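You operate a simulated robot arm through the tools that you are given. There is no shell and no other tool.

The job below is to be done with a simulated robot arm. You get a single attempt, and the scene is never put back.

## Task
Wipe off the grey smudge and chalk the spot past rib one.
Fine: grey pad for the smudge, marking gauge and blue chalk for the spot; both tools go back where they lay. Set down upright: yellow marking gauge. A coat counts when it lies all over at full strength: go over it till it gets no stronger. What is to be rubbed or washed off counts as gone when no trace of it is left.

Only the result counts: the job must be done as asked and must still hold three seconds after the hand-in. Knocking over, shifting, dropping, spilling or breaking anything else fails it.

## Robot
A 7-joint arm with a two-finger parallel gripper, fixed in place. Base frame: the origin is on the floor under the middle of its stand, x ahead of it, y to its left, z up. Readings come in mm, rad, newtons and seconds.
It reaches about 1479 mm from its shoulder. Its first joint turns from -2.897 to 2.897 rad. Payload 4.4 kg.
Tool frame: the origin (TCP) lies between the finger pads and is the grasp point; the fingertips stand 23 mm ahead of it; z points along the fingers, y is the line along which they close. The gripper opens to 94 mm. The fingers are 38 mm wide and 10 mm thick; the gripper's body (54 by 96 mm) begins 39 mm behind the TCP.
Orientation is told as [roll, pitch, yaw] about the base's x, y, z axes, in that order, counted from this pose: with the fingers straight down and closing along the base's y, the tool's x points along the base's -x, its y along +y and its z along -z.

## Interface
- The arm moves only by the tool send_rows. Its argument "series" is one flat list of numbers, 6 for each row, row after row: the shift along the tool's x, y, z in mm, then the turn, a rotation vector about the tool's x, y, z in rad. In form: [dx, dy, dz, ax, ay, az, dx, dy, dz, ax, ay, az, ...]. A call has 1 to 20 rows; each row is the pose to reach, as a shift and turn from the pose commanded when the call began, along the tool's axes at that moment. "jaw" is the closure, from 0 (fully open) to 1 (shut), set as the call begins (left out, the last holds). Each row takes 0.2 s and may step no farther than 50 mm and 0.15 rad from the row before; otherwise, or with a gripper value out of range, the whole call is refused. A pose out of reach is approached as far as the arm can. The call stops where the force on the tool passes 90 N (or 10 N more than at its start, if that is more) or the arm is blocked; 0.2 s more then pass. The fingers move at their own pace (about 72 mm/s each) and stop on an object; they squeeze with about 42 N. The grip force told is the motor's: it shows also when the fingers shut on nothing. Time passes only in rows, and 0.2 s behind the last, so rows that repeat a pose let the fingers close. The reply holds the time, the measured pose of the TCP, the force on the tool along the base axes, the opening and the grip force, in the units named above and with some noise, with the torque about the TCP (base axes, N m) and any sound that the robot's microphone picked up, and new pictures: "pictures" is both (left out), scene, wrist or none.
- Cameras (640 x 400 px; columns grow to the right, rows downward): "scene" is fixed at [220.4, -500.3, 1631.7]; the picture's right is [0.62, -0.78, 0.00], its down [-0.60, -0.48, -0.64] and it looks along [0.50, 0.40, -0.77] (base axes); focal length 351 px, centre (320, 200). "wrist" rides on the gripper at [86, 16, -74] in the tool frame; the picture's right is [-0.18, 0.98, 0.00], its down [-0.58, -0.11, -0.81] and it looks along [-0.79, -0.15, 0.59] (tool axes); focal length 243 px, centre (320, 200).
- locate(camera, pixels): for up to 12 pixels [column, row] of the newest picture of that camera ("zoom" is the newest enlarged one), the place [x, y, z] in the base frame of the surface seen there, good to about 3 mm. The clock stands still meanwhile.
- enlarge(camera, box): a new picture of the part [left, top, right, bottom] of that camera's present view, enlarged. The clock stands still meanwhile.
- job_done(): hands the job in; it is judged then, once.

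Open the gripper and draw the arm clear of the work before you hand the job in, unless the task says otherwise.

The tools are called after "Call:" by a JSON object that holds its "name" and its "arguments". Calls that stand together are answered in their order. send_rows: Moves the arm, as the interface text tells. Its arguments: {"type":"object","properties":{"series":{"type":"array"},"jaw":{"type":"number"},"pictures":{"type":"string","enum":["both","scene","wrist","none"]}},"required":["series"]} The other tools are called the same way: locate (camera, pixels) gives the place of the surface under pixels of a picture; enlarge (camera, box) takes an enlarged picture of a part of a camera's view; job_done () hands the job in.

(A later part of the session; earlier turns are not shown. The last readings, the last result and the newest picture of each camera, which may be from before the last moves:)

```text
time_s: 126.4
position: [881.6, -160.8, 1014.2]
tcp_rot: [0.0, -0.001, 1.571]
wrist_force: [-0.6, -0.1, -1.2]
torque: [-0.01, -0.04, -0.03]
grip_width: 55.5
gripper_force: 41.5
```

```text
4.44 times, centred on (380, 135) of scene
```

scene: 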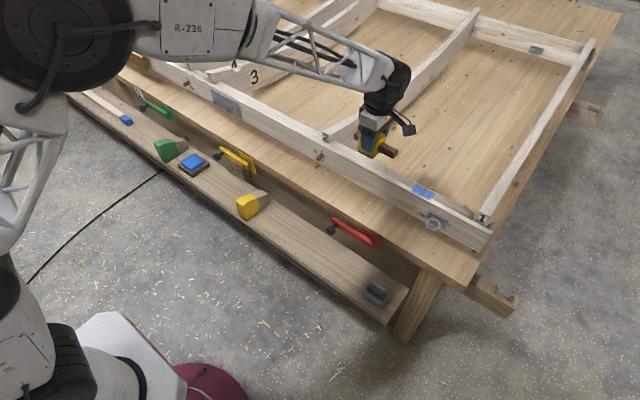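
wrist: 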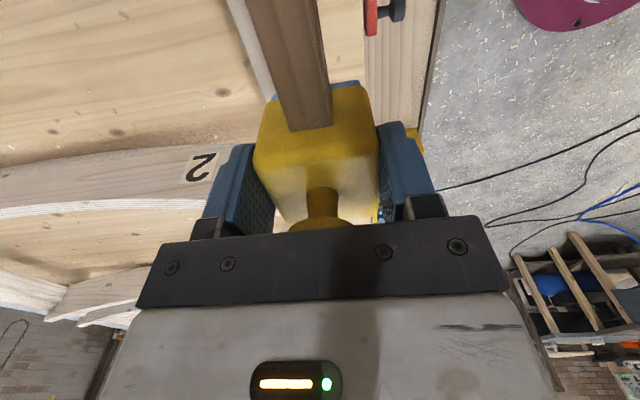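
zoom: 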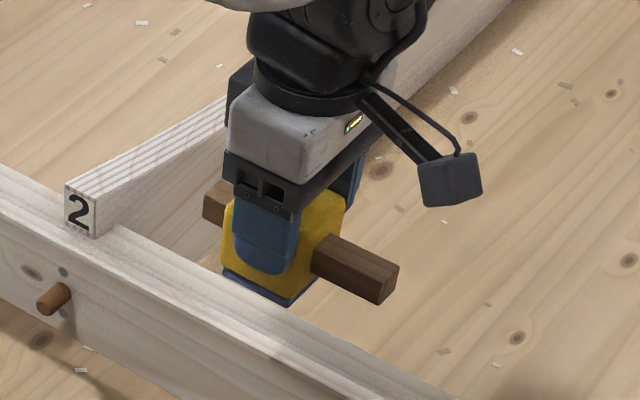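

The spot looks fairly even but maybe not at full strength; I zoom harder to compare tones and see the sole's remaining chalk.

Call:
{"name": "enlarge", "arguments": {"camera": "scene", "box": [410, 175, 440, 205]}}

Call:
{"name": "enlarge", "arguments": {"camera": "scene", "box": [355, 130, 405, 165]}}

Call:
{"name": "enlarge", "arguments": {"camera": "scene", "box": [175, 145, 215, 175]}}

```text
13.33 times, centred on (425, 190) of scene
```

zoom: 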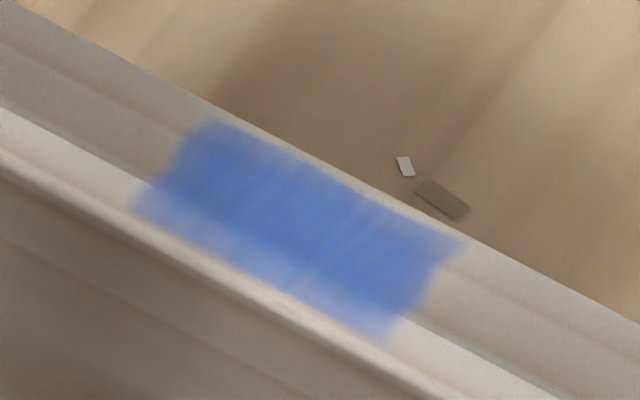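

```text
11.43 times, centred on (380, 148) of scene
```

zoom: 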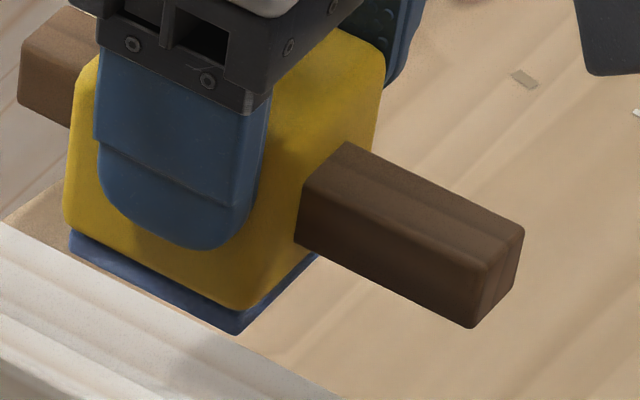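

```text
13.33 times, centred on (195, 160) of scene
```

zoom: 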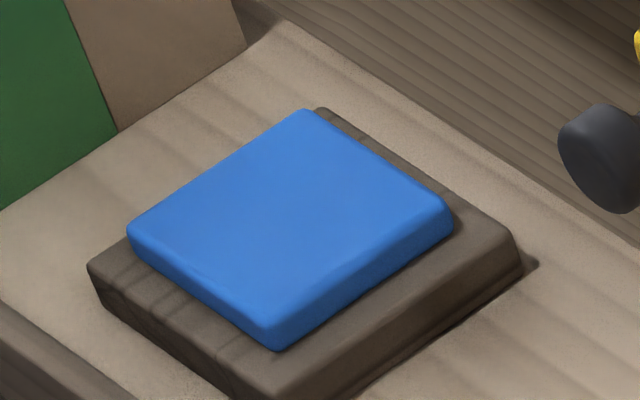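

The sole has paled and the spot's front edge is weaker, so I fetch more chalk: travel back over the blue block.

Call:
{"name": "send_rows", "arguments": {"series": [-46.6, 8.2, 0, 0, 0, 0, -93.3, 16.3, 0, 0, 0, 0, -139.9, 24.5, 0, 0, 0, 0, -186.5, 32.6, 0, 0, 0, 0, -233.2, 40.8, 0, 0, 0, 0, -279.8, 48.9, 0, 0, 0, 0, -326.4, 57.1, 0, 0, 0, 0, -373.1, 65.2, 0, 0, 0, 0, -419.7, 73.4, 0, 0, 0, 0, -466.4, 81.5, 0, 0, 0, 0, -513, 89.7, 0, 0, 0, 0, -559.6, 97.8, 0, 0, 0, 0, -606.3, 106, 0, 0, 0, 0, -652.9, 114.1, 0, 0, 0, 0, -699.5, 122.3, 0, 0, 0, 0, -746.2, 130.4, 0, 0, 0, 0, -792.8, 138.6, 0, 0, 0, 0, -792.8, 138.6, 0, 0, 0, 0], "pictures": "none"}}

Call:
{"name": "send_rows", "arguments": {"series": [0, 0, 45, 0, 0, 0, 0, 0, 90, 0, 0, 0, 0, 0, 135, 0, 0, 0, 0, 0, 180, 0, 0, 0, 0, 0, 225, 0, 0, 0, 0, 0, 270, 0, 0, 0, 0, 0, 315, 0, 0, 0, 0, 0, 355, 0, 0, 0, 0, 0, 380, 0, 0, 0, 0, 0, 394, 0, 0, 0, 0, 0, 394, 0, 0, 0]}}

```text
time_s: 130.2
position: [744.5, 633.1, 1017.4]
tcp_rot: [0.002, 0.0, 1.569]
wrist_force: [0.5, 0.8, -1.9]
torque: [0.01, 0.0, 0.02]
grip_width: 55.6
gripper_force: 42.4
```

```text
time_s: 132.6
position: [742.8, 633.2, 621.5]
tcp_rot: [0.0, -0.001, 1.569]
wrist_force: [-0.6, -0.6, -1.0]
torque: [0.02, 0.0, 0.0]
grip_width: 55.6
gripper_force: 42.6
```

scene: 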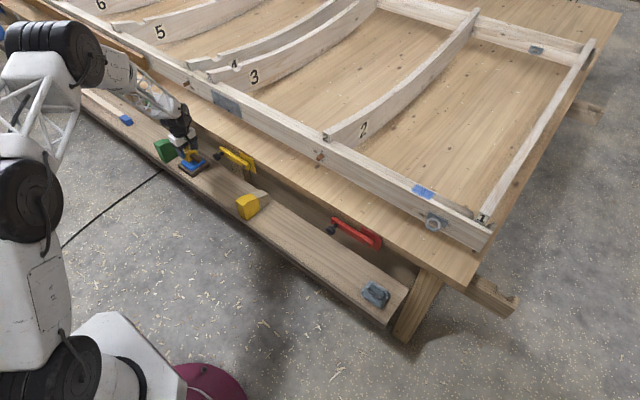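
wrist: 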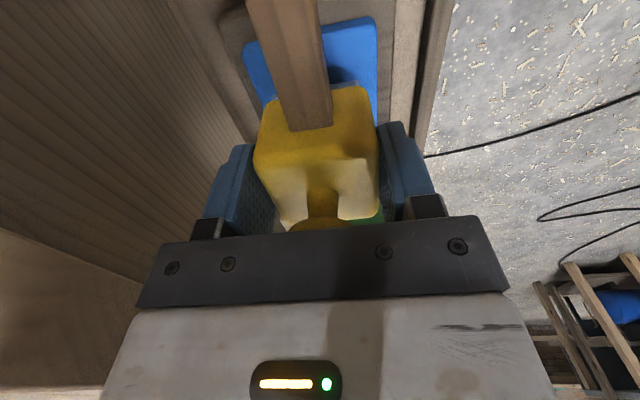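

The sole looks greyish (chalk spent), and the gauge is above the blue block. I lower to contact.

Call:
{"name": "send_rows", "arguments": {"series": [0, 0, 4, 0, 0, 0, 0, 0, 7, 0, 0, 0, 0, 0, 9, 0, 0, 0, 0, 0, 9, 0, 0, 0], "pictures": "none"}}

```text
time_s: 133.6
position: [743.8, 632.7, 612.5]
tcp_rot: [0.001, 0.001, 1.568]
wrist_force: [-1.1, -0.7, -1.2]
torque: [-0.04, 0.0, -0.02]
grip_width: 55.5
gripper_force: 42.5
```

Call:
{"name": "send_rows", "arguments": {"series": [0, 0, 1, 0, 0, 0, 0, 0, 2, 0, 0, 0, 0, 0, 3, 0, 0, 0, 0, 0, 3, 0, 0, 0], "pictures": "none"}}

```text
time_s: 134.6
position: [741.6, 632.3, 609.3]
tcp_rot: [0.0, -0.001, 1.569]
wrist_force: [-0.1, -0.2, -1.9]
torque: [-0.01, -0.02, 0.0]
grip_width: 55.5
gripper_force: 41.7
```

Still free at 609; I continue in 1 mm steps until contact.

Call:
{"name": "send_rows", "arguments": {"series": [0, 0, 1, 0, 0, 0, 0, 0, 2, 0, 0, 0, 0, 0, 2, 0, 0, 0], "pictures": "none"}}

```text
time_s: 135.4
position: [742.7, 633.3, 607.4]
tcp_rot: [-0.001, 0.0, 1.568]
wrist_force: [-1.5, -1.5, 5.8]
torque: [-0.15, 0.16, 0.02]
grip_width: 55.5
gripper_force: 41.6
```

Contact begins (≈7 N). I press a little more and dwell, then lift.

Call:
{"name": "send_rows", "arguments": {"series": [0, 0, 0.7, 0, 0, 0, 0, 0, 1.2, 0, 0, 0, 0, 0, 1.2, 0, 0, 0, 0, 0, 1.2, 0, 0, 0, 0, 0, 1.2, 0, 0, 0, 0, 0, 1.2, 0, 0, 0], "pictures": "none"}}

Call:
{"name": "send_rows", "arguments": {"series": [0, 0, -3, 0, 0, 0, 0, 0, -10, 0, 0, 0, 0, 0, -40, 0, 0, 0, 0, 0, -80, 0, 0, 0, 0, 0, -80, 0, 0, 0]}}

Call:
{"name": "enlarge", "arguments": {"camera": "scene", "box": [150, 110, 230, 180]}}

Call:
{"name": "enlarge", "arguments": {"camera": "wrist", "box": [220, 40, 420, 240]}}

```text
time_s: 136.8
position: [745.4, 633.2, 608.7]
tcp_rot: [-0.002, -0.002, 1.569]
wrist_force: [-1.2, -0.6, 34.7]
torque: [-0.03, 0.11, 0.0]
grip_width: 55.5
gripper_force: 42.0
```

```text
time_s: 138.0
position: [742.7, 631.5, 687.0]
tcp_rot: [-0.001, 0.003, 1.569]
wrist_force: [-0.2, -0.3, -1.0]
torque: [-0.01, 0.02, 0.01]
grip_width: 55.7
gripper_force: 41.9
```

scene: 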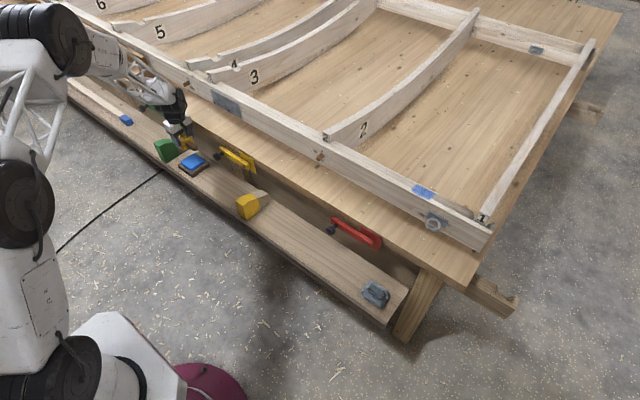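
wrist: 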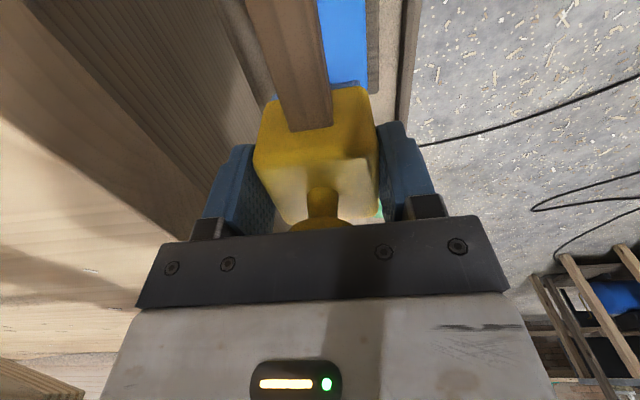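

```text
5.71 times, centred on (190, 145) of scene
```

zoom: 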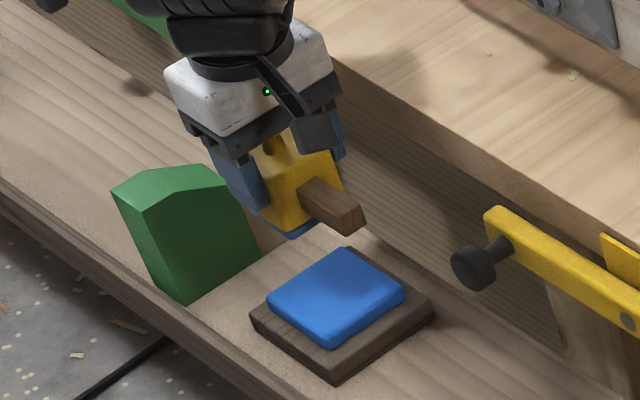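

```text
2.00 times, centred on (320, 140) of wrist
```

zoom: 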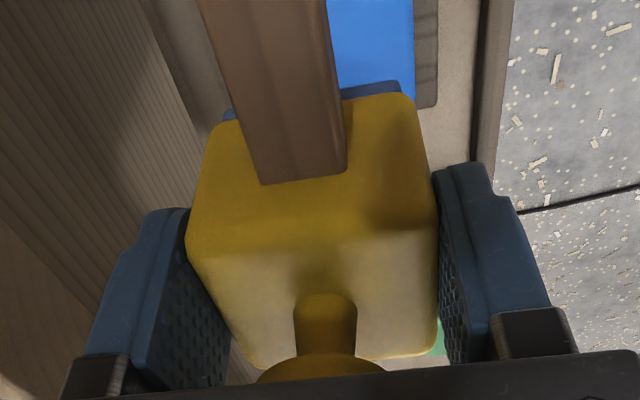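

The sole is blue again and the tray hasn't moved. I return to the spot at (920,−320).

Call:
{"name": "send_rows", "arguments": {"series": [0, 0, -45, 0, 0, 0, 0, 0, -90, 0, 0, 0, 0, 0, -135, 0, 0, 0, 0, 0, -180, 0, 0, 0, 0, 0, -225, 0, 0, 0, 0, 0, -270, 0, 0, 0, 0, 0, -313, 0, 0, 0, 40, -8, -313, 0, 0, 0, 85, -16, -313, 0, 0, 0], "pictures": "none"}}

Call:
{"name": "send_rows", "arguments": {"series": [45.6, -8.5, 0, 0, 0, 0, 91.3, -16.9, 0, 0, 0, 0, 136.9, -25.4, 0, 0, 0, 0, 182.5, -33.9, 0, 0, 0, 0, 228.2, -42.4, 0, 0, 0, 0, 273.8, -50.8, 0, 0, 0, 0, 319.4, -59.3, 0, 0, 0, 0, 365.1, -67.8, 0, 0, 0, 0, 410.7, -76.3, 0, 0, 0, 0, 456.3, -84.7, 0, 0, 0, 0, 501.9, -93.2, 0, 0, 0, 0, 547.6, -101.7, 0, 0, 0, 0, 593.2, -110.2, 0, 0, 0, 0, 638.8, -118.6, 0, 0, 0, 0, 684.5, -127.1, 0, 0, 0, 0, 730.1, -135.6, 0, 0, 0, 0, 775.7, -144.1, 0, 0, 0, 0, 821.4, -152.5, 0, 0, 0, 0, 867, -161, 0, 0, 0, 0, 867, -161, 0, 0, 0, 0], "pictures": "none"}}

```text
time_s: 140.0
position: [760.5, 546.8, 999.0]
tcp_rot: [0.0, -0.002, 1.571]
wrist_force: [0.1, 0.5, -0.6]
torque: [0.01, 0.03, 0.0]
grip_width: 55.4
gripper_force: 41.9
```

```text
time_s: 144.2
position: [916.7, -318.1, 1001.0]
tcp_rot: [0.001, -0.001, 1.568]
wrist_force: [0.1, -0.3, -1.2]
torque: [0.01, 0.01, 0.01]
grip_width: 55.3
gripper_force: 41.6
```

Over the spot; I lower to just above contact and then step down.

Call:
{"name": "send_rows", "arguments": {"series": [2, -1, 35, 0, 0, 0, 2, -1, 60, 0, 0, 0, 2, -1, 71, 0, 0, 0, 2, -1, 74, 0, 0, 0, 2, -1, 74, 0, 0, 0], "pictures": "none"}}

Call:
{"name": "send_rows", "arguments": {"series": [0, 0, 1, 0, 0, 0, 0, 0, 2, 0, 0, 0, 0, 0, 2, 0, 0, 0], "pictures": "none"}}

```text
time_s: 145.4
position: [920.1, -322.1, 925.7]
tcp_rot: [0.0, -0.001, 1.57]
wrist_force: [-0.8, -0.1, -0.1]
torque: [-0.02, 0.0, 0.01]
grip_width: 55.5
gripper_force: 42.3
```

```text
time_s: 146.2
position: [920.4, -322.7, 925.7]
tcp_rot: [-0.003, 0.001, 1.57]
wrist_force: [-6.9, -0.3, 24.6]
torque: [0.53, 0.58, 0.12]
grip_width: 55.4
gripper_force: 42.0
```

Contact 25 N. I rub over the spot thoroughly, ±20 mm along y with x offsets toward the weaker front edge.

Call:
{"name": "send_rows", "arguments": {"series": [6, 0, 0, 0, 0, 0, 12, 0, 0, 0, 0, 0, 18, 0, 0, 0, 0, 0, 22, 3, 0, 0, 0, 0, 16, 5, 0, 0, 0, 0, 8, 5, 0, 0, 0, 0, 0, 5, 0, 0, 0, 0, -8, 5, 0, 0, 0, 0, -16, 5, 0, 0, 0, 0, -22, 5, 0, 0, 0, 0, -22, 0, 0, 0, 0, 0, -16, -4, 0, 0, 0, 0, -8, -4, 0, 0, 0, 0, 0, -4, 0, 0, 0, 0, 8, -4, 0, 0, 0, 0, 16, -4, 0, 0, 0, 0, 20, 0, 0, 0, 0, 0, 12, 2, 0, 0, 0, 0, 4, 2, 0, 0, 0, 0, -4, 2, 0, 0, 0, 0], "pictures": "none"}}

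Call:
{"name": "send_rows", "arguments": {"series": [-8, 0, 0, 0, 0, 0, -14, 0, 0, 0, 0, 0, -8, 2, 0, 0, 0, 0, 0, 2, 0, 0, 0, 0, 8, 2, 0, 0, 0, 0, 16, 2, 0, 0, 0, 0, 22, 2, 0, 0, 0, 0, 14, -2, 0, 0, 0, 0, 6, -2, 0, 0, 0, 0, 0, -2, 0, 0, 0, 0, 0, 0, 0, 0, 0, 0, 0, 0, -6, 0, 0, 0, 0, 0, -40, 0, 0, 0, 0, 0, -80, 0, 0, 0, -40, 10, -90, 0, 0, 0, -85, 20, -90, 0, 0, 0, -130, 30, -90, 0, 0, 0, -160, 40, -90, 0, 0, 0]}}

Call:
{"name": "enlarge", "arguments": {"camera": "scene", "box": [410, 175, 440, 205]}}

Call:
{"name": "enlarge", "arguments": {"camera": "scene", "box": [355, 130, 405, 165]}}

Call:
{"name": "enlarge", "arguments": {"camera": "scene", "box": [390, 160, 470, 220]}}

```text
time_s: 150.4
position: [916.5, -318.2, 924.4]
tcp_rot: [-0.002, 0.0, 1.569]
wrist_force: [-2.3, -17.0, 40.2]
torque: [-0.8, -0.01, 0.0]
grip_width: 55.6
gripper_force: 41.7
```

```text
time_s: 154.2
position: [878.3, -157.4, 1012.4]
tcp_rot: [0.0, -0.001, 1.569]
wrist_force: [0.1, 0.0, -0.7]
torque: [-0.01, -0.01, 0.01]
grip_width: 55.2
gripper_force: 42.3
```

scene: 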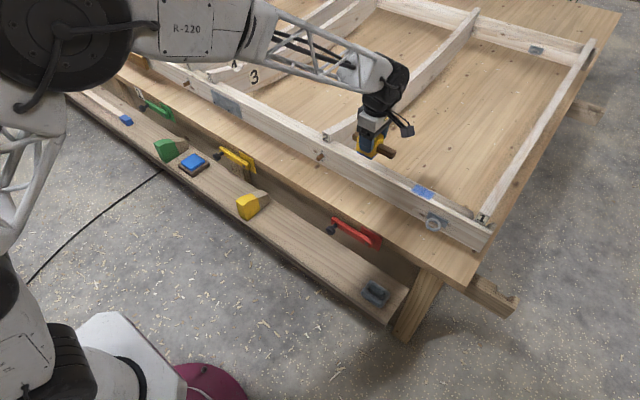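
wrist: 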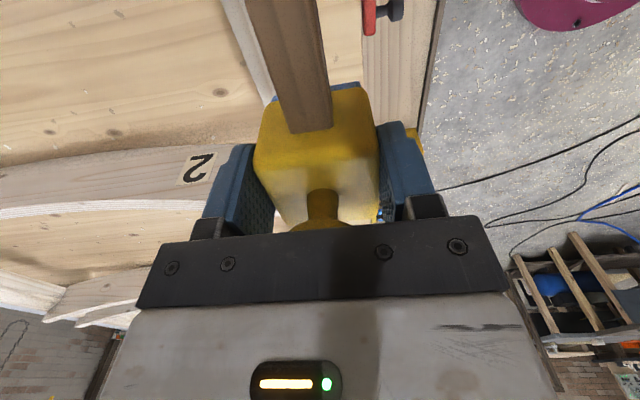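

```text
13.33 times, centred on (425, 190) of scene
```

zoom: 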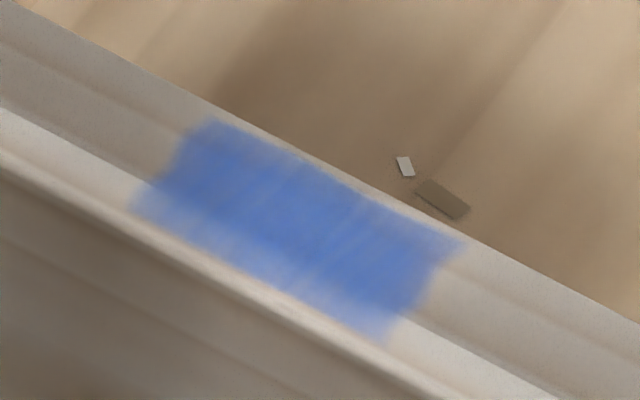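

```text
11.43 times, centred on (380, 148) of scene
```

zoom: 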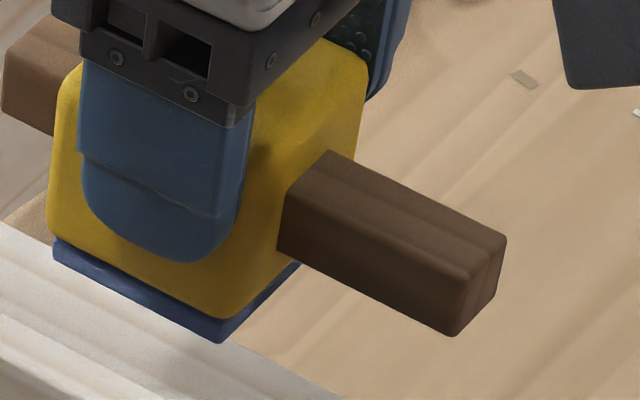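

```text
6.67 times, centred on (430, 190) of scene
```

zoom: 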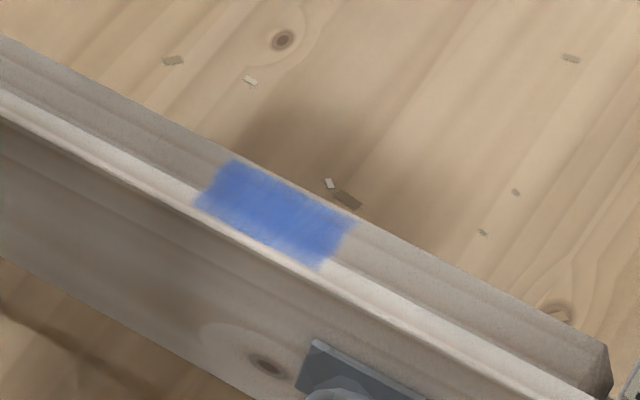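

The spot's look is unchanged after reloading and rubbing, which suggests saturation. I take a closer look with the wrist camera from (790,−350,1060) to check evenness.

Call:
{"name": "send_rows", "arguments": {"series": [38, 17, -10, 0, 0, 0, 77, 35, -20, 0, 0, 0, 116, 53, -30, 0, 0, 0, 155, 71, -40, 0, 0, 0, 193, 88, -48, 0, 0, 0, 193, 88, -48, 0, 0, 0]}}

Call:
{"name": "enlarge", "arguments": {"camera": "wrist", "box": [160, 50, 250, 115]}}

```text
time_s: 155.6
position: [788.1, -349.9, 1059.2]
tcp_rot: [0.0, 0.002, 1.57]
wrist_force: [-0.3, 0.2, -1.4]
torque: [0.0, -0.02, -0.03]
grip_width: 55.3
gripper_force: 41.9
```

scene: 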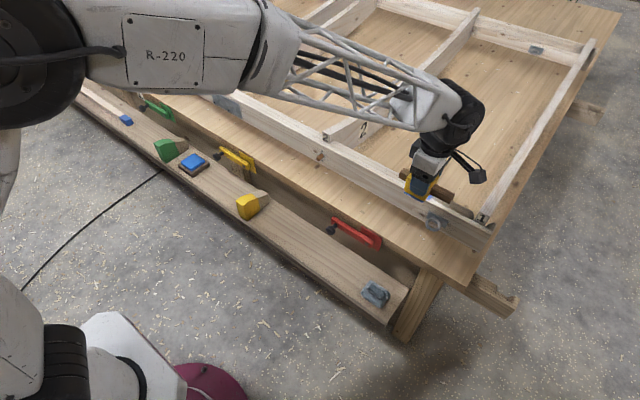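
wrist: 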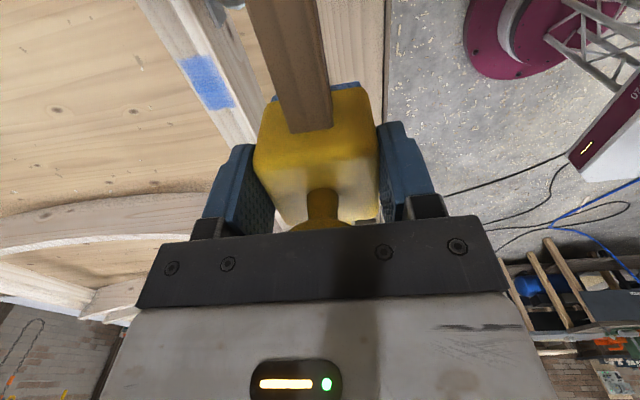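

```text
6.15 times, centred on (205, 82) of wrist
```

zoom: 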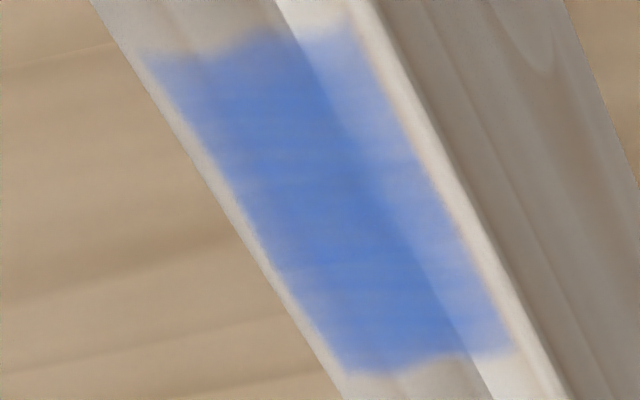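

The coat looks nearly even, but the front corner near y≈−350 (zoom (350,90)) seems slightly paler. I go over again with emphasis on the front strip and that end, then compare from the same viewpoint.

Call:
{"name": "send_rows", "arguments": {"series": [-7, -40, 10, 0, 0, 0, -14, -80, 30, 0, 0, 0, -20, -120, 45, 0, 0, 0, -25, -130, 80, 0, 0, 0, -25, -130, 115, 0, 0, 0, -25, -130, 130, 0, 0, 0, -25, -130, 133, 0, 0, 0, -25, -130, 133, 0, 0, 0], "pictures": "none"}}

Call:
{"name": "send_rows", "arguments": {"series": [0, 0, 1, 0, 0, 0, 0, 0, 2, 0, 0, 0, 0, 0, 2, 0, 0, 0], "pictures": "none"}}

```text
time_s: 157.4
position: [919.6, -324.8, 927.9]
tcp_rot: [-0.001, 0.0, 1.569]
wrist_force: [-0.1, 0.7, -0.9]
torque: [0.02, -0.03, 0.0]
grip_width: 55.4
gripper_force: 41.8
```

```text
time_s: 158.2
position: [919.9, -325.3, 927.8]
tcp_rot: [0.0, 0.0, 1.569]
wrist_force: [-0.3, -0.1, -1.5]
torque: [-0.04, -0.01, 0.01]
grip_width: 55.4
gripper_force: 41.9
```

Not in contact yet; I step down a few more mm.

Call:
{"name": "send_rows", "arguments": {"series": [0, 0, 1, 0, 0, 0, 0, 0, 2, 0, 0, 0, 0, 0, 2.7, 0, 0, 0, 0, 0, 2.7, 0, 0, 0], "pictures": "none"}}

```text
time_s: 159.2
position: [920.1, -326.2, 924.9]
tcp_rot: [0.0, 0.001, 1.569]
wrist_force: [-0.8, -0.1, 3.3]
torque: [0.11, 0.05, 0.07]
grip_width: 55.4
gripper_force: 41.9
```

Light contact (≈5 N). I press deeper by ~2 mm and rub with the sole biased to the front strip and the rib-one end.

Call:
{"name": "send_rows", "arguments": {"series": [0, 2, 1.2, 0, 0, 0, 6, 5, 1.8, 0, 0, 0, 12, 7, 1.8, 0, 0, 0, 18, 7, 1.8, 0, 0, 0, 24, 7, 1.8, 0, 0, 0, 16, 7, 1.8, 0, 0, 0, 8, 8, 1.8, 0, 0, 0, 0, 8, 1.8, 0, 0, 0, -8, 8, 1.8, 0, 0, 0, -16, 8, 1.8, 0, 0, 0, -22, 6, 1.8, 0, 0, 0, -14, 5, 1.8, 0, 0, 0, -6, 5, 1.8, 0, 0, 0, 2, 5, 1.8, 0, 0, 0, 10, 5, 1.8, 0, 0, 0, 18, 5, 1.8, 0, 0, 0, 24, 5, 1.8, 0, 0, 0, 16, 0, 1.8, 0, 0, 0, 8, 0, 1.8, 0, 0, 0, 0, 0, 1.8, 0, 0, 0], "pictures": "none"}}

Call:
{"name": "send_rows", "arguments": {"series": [8, 0, 0, 0, 0, 0, 16, 0, 0, 0, 0, 0, 22, -4, 0, 0, 0, 0, 14, -4, 0, 0, 0, 0, 6, -4, 0, 0, 0, 0, -2, -4, 0, 0, 0, 0, -10, -4, 0, 0, 0, 0, -18, -4, 0, 0, 0, 0, -10, 0, 0, 0, 0, 0, 0, 0, 0, 0, 0, 0, 0, 0, -6, 0, 0, 0, 0, 0, -40, 0, 0, 0, 0, 0, -80, 0, 0, 0, 7, 40, -110, 0, 0, 0, 14, 80, -130, 0, 0, 0, 20, 120, -136, 0, 0, 0, 25, 130, -136, 0, 0, 0, 25, 130, -136, 0, 0, 0]}}

Call:
{"name": "enlarge", "arguments": {"camera": "wrist", "box": [160, 50, 250, 115]}}

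```text
time_s: 163.4
position: [920.8, -327.0, 924.9]
tcp_rot: [-0.004, 0.001, 1.57]
wrist_force: [1.9, -28.0, 66.1]
torque: [-0.57, 0.09, 0.1]
grip_width: 55.5
gripper_force: 41.8
```

```text
refused: row 14 steps farther than a row can; nothing moved
```

```text
6.15 times, centred on (205, 82) of wrist
```

zoom: 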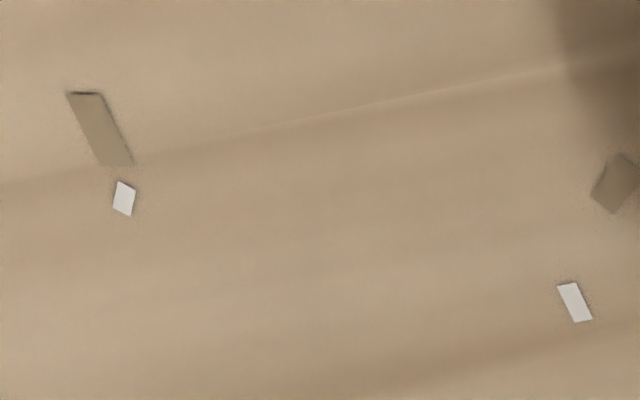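

Force is 66 N now (palm pressing on the knob), and the second call was refused. I ease off 1 mm, finish a stroke, and lift with legal steps to the viewing position.

Call:
{"name": "send_rows", "arguments": {"series": [0, 0, -1, 0, 0, 0, 8, 0, -1, 0, 0, 0, 16, 0, -1, 0, 0, 0, 22, -4, -1, 0, 0, 0, 14, -4, -1, 0, 0, 0, 6, -4, -1, 0, 0, 0, -2, -4, -1, 0, 0, 0, -10, -4, -1, 0, 0, 0, -18, -4, -1, 0, 0, 0, -10, 0, -1, 0, 0, 0, 0, 0, -2, 0, 0, 0, 0, 0, -8, 0, 0, 0, 0, 0, -40, 0, 0, 0, 0, 0, -80, 0, 0, 0, 5, 30, -110, 0, 0, 0, 12, 70, -130, 0, 0, 0, 20, 110, -137, 0, 0, 0, 25, 130, -137, 0, 0, 0, 25, 130, -137, 0, 0, 0]}}

Call:
{"name": "enlarge", "arguments": {"camera": "wrist", "box": [160, 50, 250, 115]}}

```text
time_s: 167.4
position: [788.4, -351.2, 1056.4]
tcp_rot: [0.0, 0.0, 1.568]
wrist_force: [0.8, 0.3, -1.3]
torque: [-0.04, 0.03, -0.01]
grip_width: 55.5
gripper_force: 42.0
```

scene: 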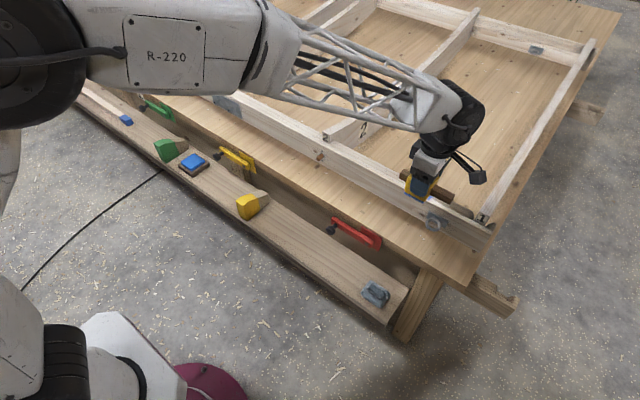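
wrist: 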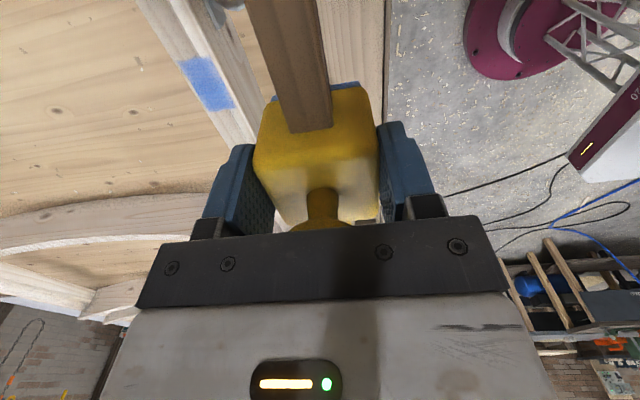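

```text
6.15 times, centred on (205, 82) of wrist
```

zoom: 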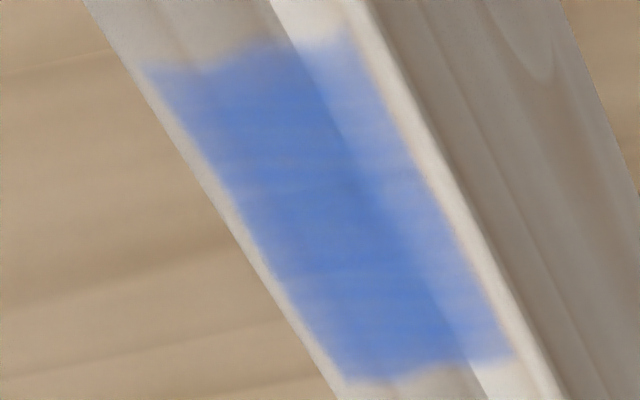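

The spot looks identical to before this pass — no stronger. I check the sole's colour once more to be sure chalk was still available during that pass.

Call:
{"name": "enlarge", "arguments": {"camera": "wrist", "box": [240, 60, 400, 160]}}

Call:
{"name": "enlarge", "arguments": {"camera": "scene", "box": [390, 150, 460, 210]}}

```text
4.00 times, centred on (320, 110) of wrist
```

zoom: 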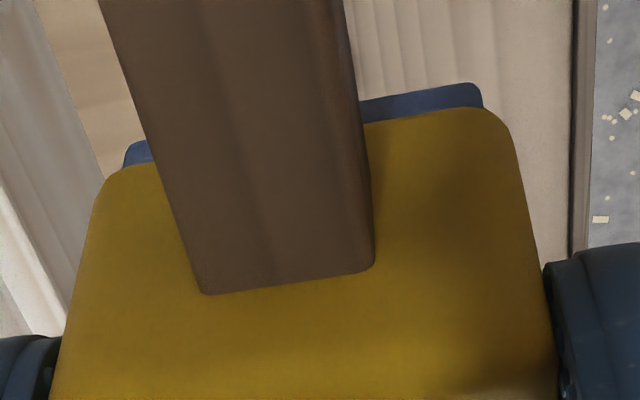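

```text
6.67 times, centred on (425, 180) of scene
```

zoom: 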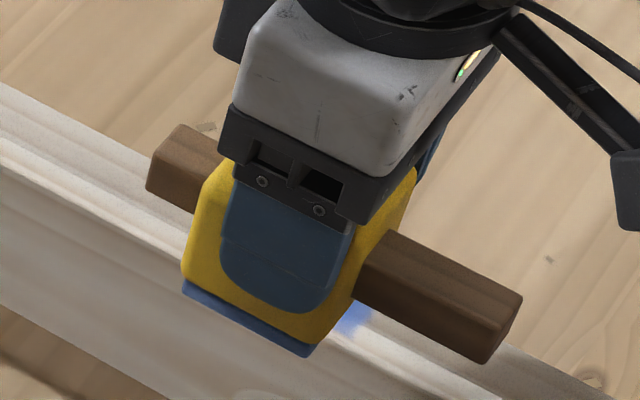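

The sole is still blue and the spot gets no stronger, so the coat is saturated. Before returning the gauge, I measure how it sits in the grip (it slid up a few mm).

Call:
{"name": "locate", "arguments": {"camera": "zoom", "pixels": [[440, 280], [505, 310], [490, 345], [390, 270], [200, 170], [200, 260], [180, 295], [310, 350], [330, 330], [395, 200], [165, 160], [250, 310]]}}

Call:
{"name": "locate", "arguments": {"camera": "wrist", "pixels": [[270, 105], [350, 92], [355, 100], [300, 100], [280, 130], [340, 140], [350, 86], [275, 100], [300, 20], [320, 200], [355, 84], [270, 140]]}}

```text
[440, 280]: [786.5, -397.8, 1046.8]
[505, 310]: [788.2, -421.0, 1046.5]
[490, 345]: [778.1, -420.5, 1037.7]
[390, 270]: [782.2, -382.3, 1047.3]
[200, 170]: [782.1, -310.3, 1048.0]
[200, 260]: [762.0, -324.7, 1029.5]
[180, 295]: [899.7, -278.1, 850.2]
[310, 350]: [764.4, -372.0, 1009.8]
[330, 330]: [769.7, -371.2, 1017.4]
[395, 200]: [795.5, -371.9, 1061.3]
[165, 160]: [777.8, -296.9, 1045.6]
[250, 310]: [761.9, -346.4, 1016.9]
```

```text
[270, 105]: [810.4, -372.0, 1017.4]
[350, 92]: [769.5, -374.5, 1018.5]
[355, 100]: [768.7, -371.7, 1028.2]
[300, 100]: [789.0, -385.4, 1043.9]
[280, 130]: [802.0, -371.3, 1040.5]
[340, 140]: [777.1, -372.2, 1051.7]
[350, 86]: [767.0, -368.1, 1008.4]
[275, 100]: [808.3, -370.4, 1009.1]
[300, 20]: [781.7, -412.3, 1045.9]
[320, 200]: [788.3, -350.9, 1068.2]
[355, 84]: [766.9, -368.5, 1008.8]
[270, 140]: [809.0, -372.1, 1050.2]
```

The gauge hasn't shifted sideways in the grip (only ~7 mm up), so set-down TCP is (733,84) with z≈571. I carry it back above its place.

Call:
{"name": "send_rows", "arguments": {"series": [-43.5, 5.5, 0, 0, 0, 0, -87, 11, 0, 0, 0, 0, -130.5, 16.5, 0, 0, 0, 0, -174, 22, 0, 0, 0, 0, -217.5, 27.5, 0, 0, 0, 0, -261, 33, 0, 0, 0, 0, -304.5, 38.5, 0, 0, 0, 0, -348, 44, 0, 0, 0, 0, -391.5, 49.5, 0, 0, 0, 0, -435, 55, 0, 0, 0, 0, -435, 55, 0, 0, 0, 0], "pictures": "none"}}

Call:
{"name": "send_rows", "arguments": {"series": [0, 0, 45, 0, 0, 0, 0, 0, 90, 0, 0, 0, 0, 0, 135, 0, 0, 0, 0, 0, 180, 0, 0, 0, 0, 0, 225, 0, 0, 0, 0, 0, 270, 0, 0, 0, 0, 0, 315, 0, 0, 0, 0, 0, 360, 0, 0, 0, 0, 0, 400, 0, 0, 0, 0, 0, 430, 0, 0, 0, 0, 0, 445, 0, 0, 0, 0, 0, 445, 0, 0, 0]}}

```text
time_s: 169.8
position: [735.0, 85.0, 1058.8]
tcp_rot: [-0.001, -0.001, 1.569]
wrist_force: [0.1, 0.3, -1.9]
torque: [0.0, 0.03, 0.0]
grip_width: 55.5
gripper_force: 42.3
```

```text
time_s: 172.4
position: [736.2, 84.9, 615.3]
tcp_rot: [-0.001, 0.0, 1.568]
wrist_force: [0.6, 0.0, -1.2]
torque: [-0.02, 0.01, -0.03]
grip_width: 55.7
gripper_force: 41.8
```

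scene: 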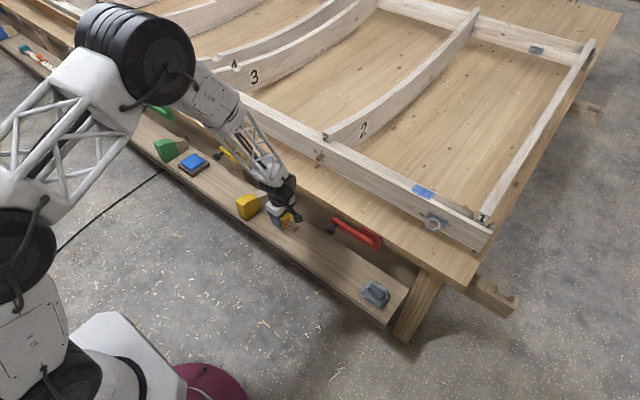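
wrist: 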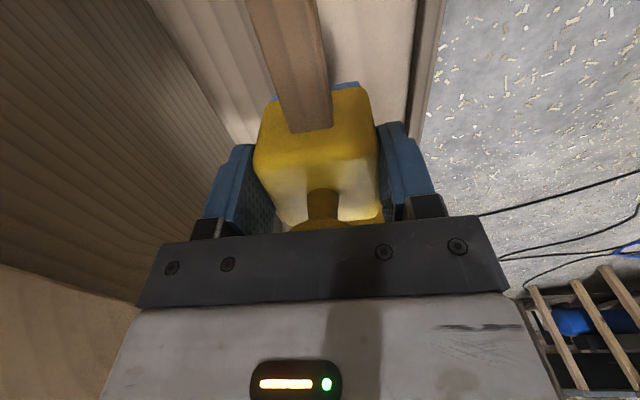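

Above its place. I correct x by −2 mm and lower to z≈576, then feel for the shelf.

Call:
{"name": "send_rows", "arguments": {"series": [0.5, 2, 12, 0, 0, 0, 0.5, 2, 24, 0, 0, 0, 0.5, 2, 33, 0, 0, 0, 0.5, 2, 38, 0, 0, 0, 0.5, 2, 38, 0, 0, 0], "pictures": "none"}}

Call:
{"name": "send_rows", "arguments": {"series": [0, 0, 1, 0, 0, 0, 0, 0, 2, 0, 0, 0, 0, 0, 3, 0, 0, 0, 0, 0, 3, 0, 0, 0], "pictures": "none"}}

```text
time_s: 173.6
position: [733.2, 84.3, 576.8]
tcp_rot: [0.0, -0.001, 1.569]
wrist_force: [-1.1, -0.2, -1.7]
torque: [0.0, -0.01, -0.01]
grip_width: 55.4
gripper_force: 42.0
```

```text
time_s: 174.6
position: [732.6, 84.6, 573.6]
tcp_rot: [0.001, 0.001, 1.568]
wrist_force: [0.1, -0.2, -1.5]
torque: [0.01, 0.05, -0.01]
grip_width: 55.6
gripper_force: 41.7
```

Call:
{"name": "send_rows", "arguments": {"series": [0, 0, 1, 0, 0, 0, 0, 0, 2, 0, 0, 0, 0, 0, 2, 0, 0, 0], "pictures": "none"}}

```text
time_s: 175.4
position: [734.7, 84.4, 570.2]
tcp_rot: [0.0, -0.001, 1.568]
wrist_force: [0.2, -0.4, -1.2]
torque: [-0.03, 0.01, 0.02]
grip_width: 55.5
gripper_force: 42.0
```

No contact at 570; continuing 0.8 mm steps.

Call:
{"name": "send_rows", "arguments": {"series": [0, 0, 0.8, 0, 0, 0, 0, 0, 1.6, 0, 0, 0, 0, 0, 1.6, 0, 0, 0], "pictures": "none"}}

```text
time_s: 176.2
position: [733.6, 84.0, 569.5]
tcp_rot: [0.001, 0.001, 1.569]
wrist_force: [-0.6, 0.9, 4.4]
torque: [0.28, 0.07, 0.04]
grip_width: 55.5
gripper_force: 42.0
```

Contact felt (≈5 N). I ease up 0.3 mm and open the jaws.

Call:
{"name": "send_rows", "arguments": {"series": [0, 0, -0.3, 0, 0, 0, 0, 0, -0.3, 0, 0, 0, 0, 0, -0.3, 0, 0, 0, 0, 0, -0.3, 0, 0, 0, 0, 0, -0.3, 0, 0, 0], "jaw": 0, "pictures": "wrist"}}

```text
time_s: 177.4
position: [733.3, 83.4, 570.8]
tcp_rot: [0.0, 0.001, 1.57]
wrist_force: [-0.4, 0.2, 0.7]
torque: [-0.02, 0.02, 0.0]
grip_width: 94.0
gripper_force: 0.0
```

wrist: 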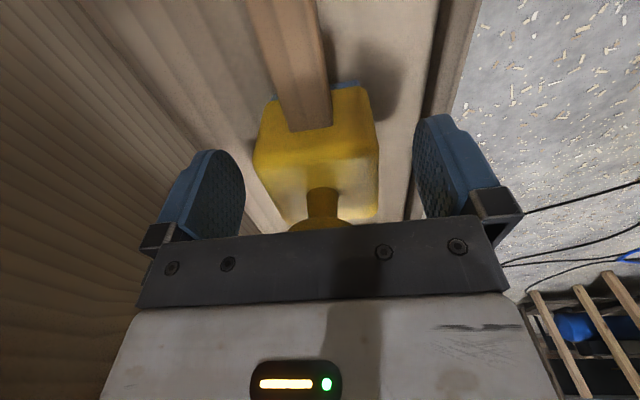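

The gauge stands free and upright on the shelf. I rise straight up slowly, then well clear.

Call:
{"name": "send_rows", "arguments": {"series": [0, 0, -4, 0, 0, 0, 0, 0, -10, 0, 0, 0, 0, 0, -25, 0, 0, 0, 0, 0, -60, 0, 0, 0, 0, 0, -105, 0, 0, 0, 0, 0, -150, 0, 0, 0, 0, 0, -195, 0, 0, 0, 0, 0, -240, 0, 0, 0, 0, 0, -285, 0, 0, 0, 0, 0, -330, 0, 0, 0, 0, 0, -375, 0, 0, 0, 20, 40, -400, 0, 0, 0, 20, 85, -400, 0, 0, 0, 20, 130, -400, 0, 0, 0, 20, 170, -400, 0, 0, 0]}}

Call:
{"name": "enlarge", "arguments": {"camera": "scene", "box": [225, 180, 325, 250]}}

Call:
{"name": "enlarge", "arguments": {"camera": "scene", "box": [330, 130, 450, 215]}}

Call:
{"name": "enlarge", "arguments": {"camera": "scene", "box": [410, 175, 440, 205]}}

Call:
{"name": "enlarge", "arguments": {"camera": "scene", "box": [140, 120, 270, 200]}}

```text
refused: row 12 steps farther than a row can; nothing moved
```

```text
5.71 times, centred on (275, 215) of scene
```

zoom: 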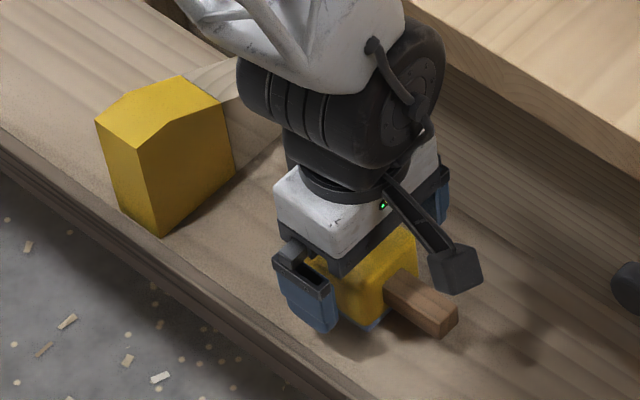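

```text
4.71 times, centred on (390, 172) of scene
```

zoom: 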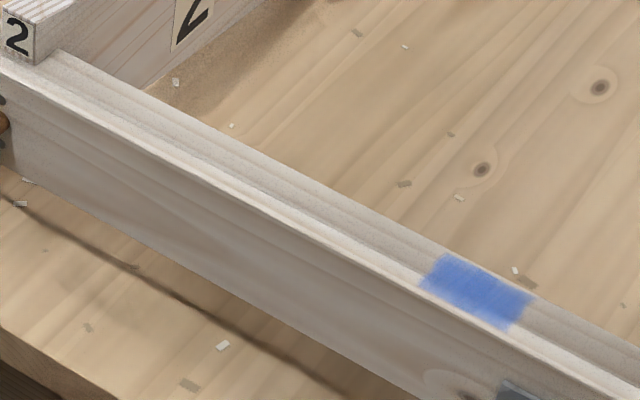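

```text
13.33 times, centred on (425, 190) of scene
```

zoom: 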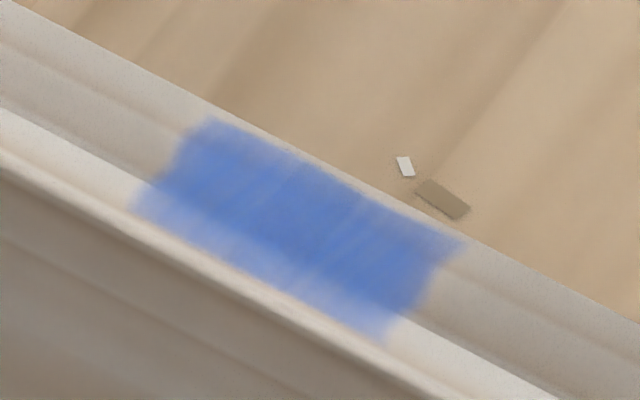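

```text
4.92 times, centred on (205, 160) of scene
```

zoom: 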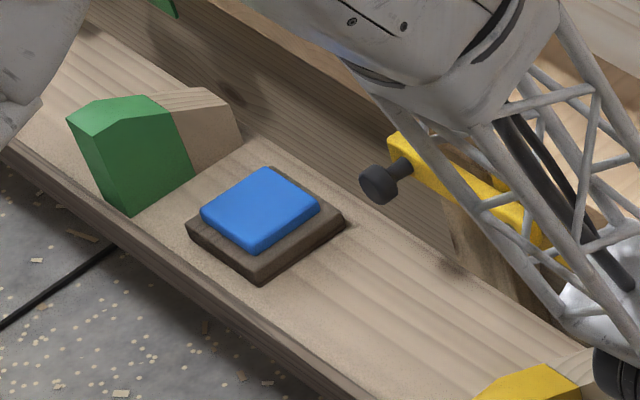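

The chalk spot looks solid and the chalk tray is in place. The lift was refused for one over-long step; I repeat it with legal steps.

Call:
{"name": "send_rows", "arguments": {"series": [0, 0, -4, 0, 0, 0, 0, 0, -10, 0, 0, 0, 0, 0, -25, 0, 0, 0, 0, 0, -60, 0, 0, 0, 0, 0, -105, 0, 0, 0, 0, 0, -150, 0, 0, 0, 0, 0, -195, 0, 0, 0, 0, 0, -240, 0, 0, 0, 0, 0, -285, 0, 0, 0, 0, 0, -330, 0, 0, 0, 0, 0, -375, 0, 0, 0, 0, 0, -400, 0, 0, 0, 0, 45, -400, 0, 0, 0, 0, 90, -400, 0, 0, 0, 0, 135, -400, 0, 0, 0, 0, 170, -400, 0, 0, 0]}}

Call:
{"name": "enlarge", "arguments": {"camera": "scene", "box": [225, 180, 325, 250]}}

Call:
{"name": "locate", "arguments": {"camera": "zoom", "pixels": [[355, 205], [355, 225], [310, 245], [355, 270], [415, 240], [360, 318], [310, 220], [400, 285], [455, 310], [425, 325], [410, 275], [380, 330]]}}

Call:
{"name": "enlarge", "arguments": {"camera": "scene", "box": [220, 150, 420, 340]}}

```text
time_s: 180.8
position: [563.8, 84.9, 969.7]
tcp_rot: [-0.001, 0.001, 1.569]
wrist_force: [1.0, -0.1, 0.3]
torque: [-0.03, 0.0, -0.03]
grip_width: 93.9
gripper_force: 0.0
```

scene: 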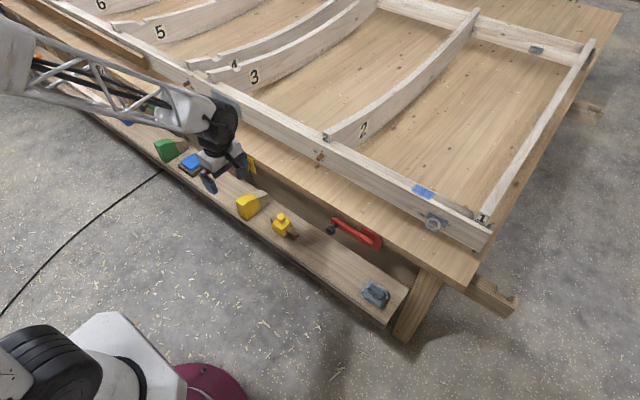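
wrist: 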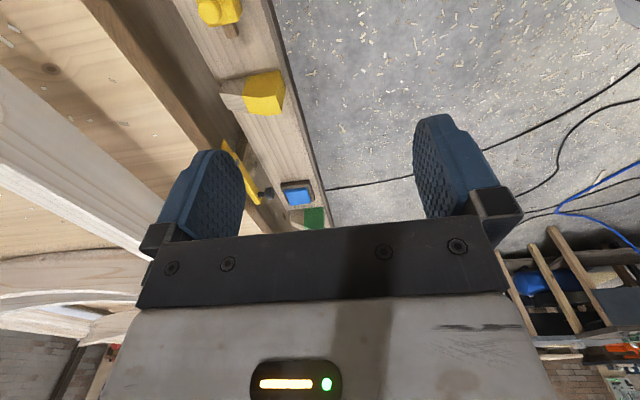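

```text
5.71 times, centred on (275, 215) of scene
```

zoom: 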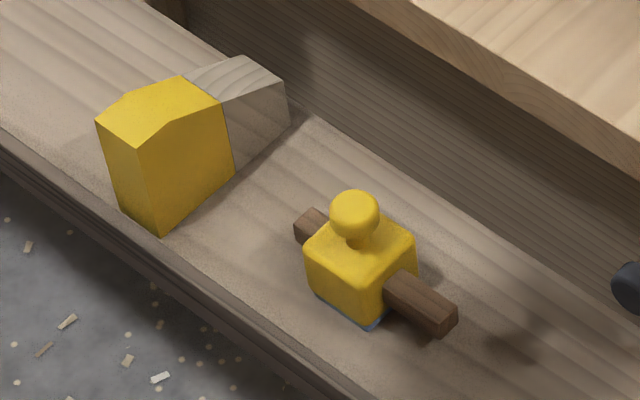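

```text
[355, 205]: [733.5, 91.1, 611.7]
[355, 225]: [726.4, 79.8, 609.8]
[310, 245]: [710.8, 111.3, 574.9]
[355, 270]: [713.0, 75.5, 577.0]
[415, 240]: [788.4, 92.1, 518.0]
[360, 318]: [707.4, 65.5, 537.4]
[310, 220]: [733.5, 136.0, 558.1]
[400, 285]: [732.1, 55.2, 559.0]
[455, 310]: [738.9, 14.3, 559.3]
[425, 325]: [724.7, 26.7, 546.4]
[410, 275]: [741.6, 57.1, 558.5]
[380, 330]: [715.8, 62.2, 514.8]
```

```text
2.11 times, centred on (320, 245) of scene
```

zoom: 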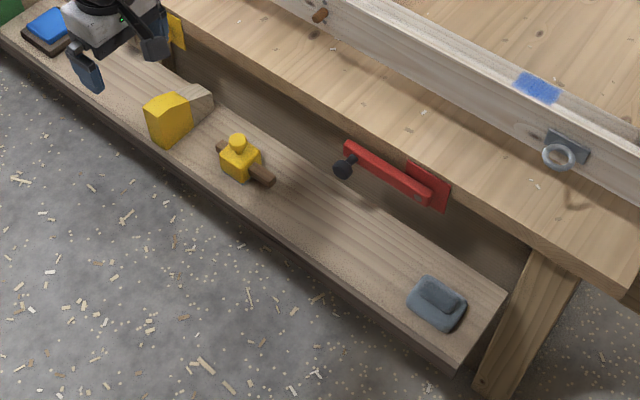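

Gauge is back within ~1 mm and upright; pad also in place. I take one last close look at the chalk spot with the free wrist camera to verify evenness.

Call:
{"name": "send_rows", "arguments": {"series": [32.9, -29.8, -5, 0, 0, 0.131, 65.8, -59.5, -10, 0, 0, 0.262, 98.8, -89.3, -15, 0, 0, 0.393, 131.7, -119, -20, 0, 0, 0.524, 164.6, -148.8, -25, 0, 0, 0.655, 197.5, -178.5, -30, 0, 0, 0.786, 230.4, -208.3, -30, 0, 0, 0.917, 263.3, -238, -30, 0, 0, 1.048, 296.3, -267.8, -30, 0, 0, 1.179, 329.2, -297.5, -30, 0, 0, 1.31, 362.1, -327.3, -30, 0, 0, 1.441, 395, -357, -30, 0, 0, 1.572], "pictures": "none"}}

Call:
{"name": "send_rows", "arguments": {"series": [0, 0, 0, 0, 0.15, 0, 0, 0, 0, 0, 0.3, 0, 0, 0, 0, 0, 0.45, 0, 0, 0, 0, 0, 0.45, 0], "pictures": "wrist"}}

Call:
{"name": "enlarge", "arguments": {"camera": "wrist", "box": [270, 60, 410, 160]}}

```text
time_s: 183.4
position: [918.9, -311.4, 999.6]
tcp_rot: [0.001, -0.002, -0.003]
wrist_force: [0.0, 0.7, 0.9]
torque: [0.01, 0.01, 0.02]
grip_width: 93.9
gripper_force: 0.0
```

```text
time_s: 184.4
position: [919.6, -310.3, 999.5]
tcp_rot: [-0.001, 0.452, -0.002]
wrist_force: [0.5, -1.0, 0.5]
torque: [-0.01, 0.01, 0.02]
grip_width: 94.1
gripper_force: 0.1
```

wrist: 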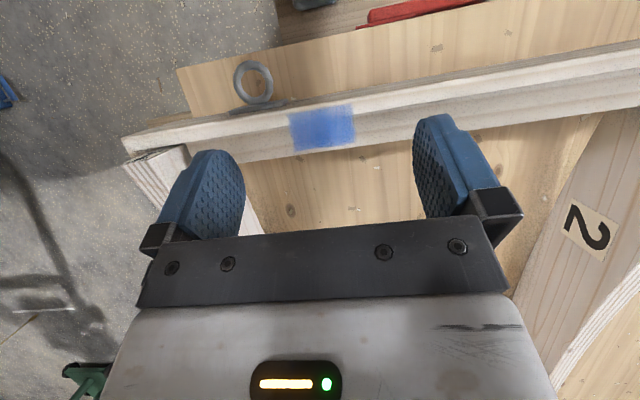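

```text
4.00 times, centred on (340, 110) of wrist
```

zoom: 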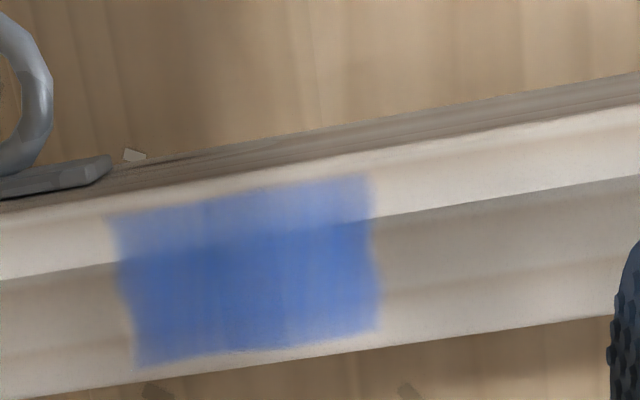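

The front corner at the rib-one end (zoom (140,235)) seems slightly paler than the rest. I zoom further to compare.

Call:
{"name": "enlarge", "arguments": {"camera": "wrist", "box": [280, 95, 365, 160]}}

Call:
{"name": "enlarge", "arguments": {"camera": "wrist", "box": [284, 100, 314, 125]}}

Call:
{"name": "enlarge", "arguments": {"camera": "wrist", "box": [330, 95, 360, 120]}}

Call:
{"name": "locate", "arguments": {"camera": "wrist", "pixels": [[292, 118], [296, 148], [354, 106], [354, 140], [290, 112], [320, 128]]}}

```text
6.15 times, centred on (322, 128) of wrist
```

zoom: 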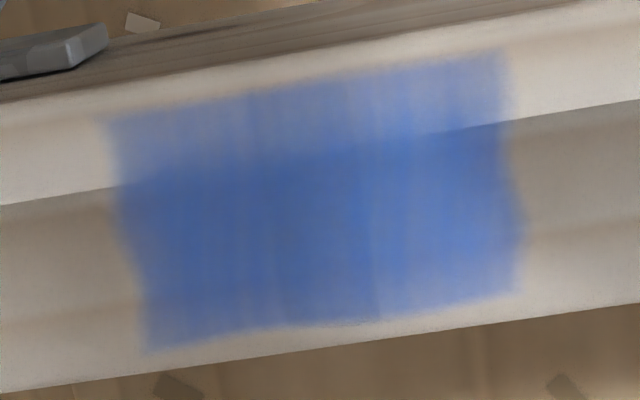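

```text
16.00 times, centred on (299, 112) of wrist
```

zoom: 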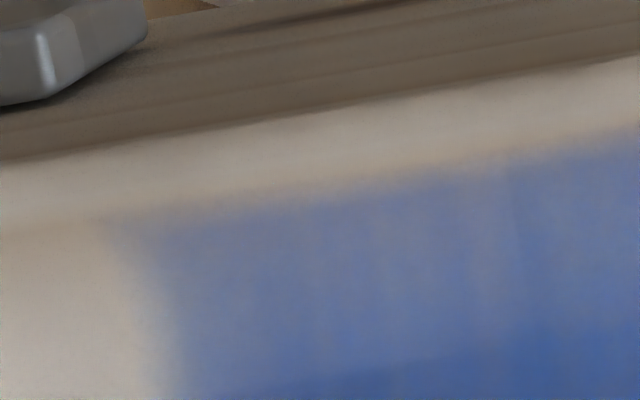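

```text
16.00 times, centred on (345, 108) of wrist
```

zoom: 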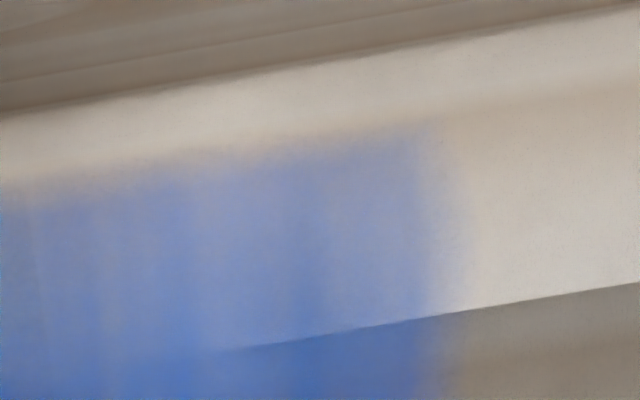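

```text
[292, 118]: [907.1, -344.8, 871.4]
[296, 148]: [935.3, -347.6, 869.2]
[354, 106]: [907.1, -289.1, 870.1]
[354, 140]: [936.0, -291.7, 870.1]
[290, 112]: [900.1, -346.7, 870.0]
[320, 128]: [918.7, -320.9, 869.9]
```

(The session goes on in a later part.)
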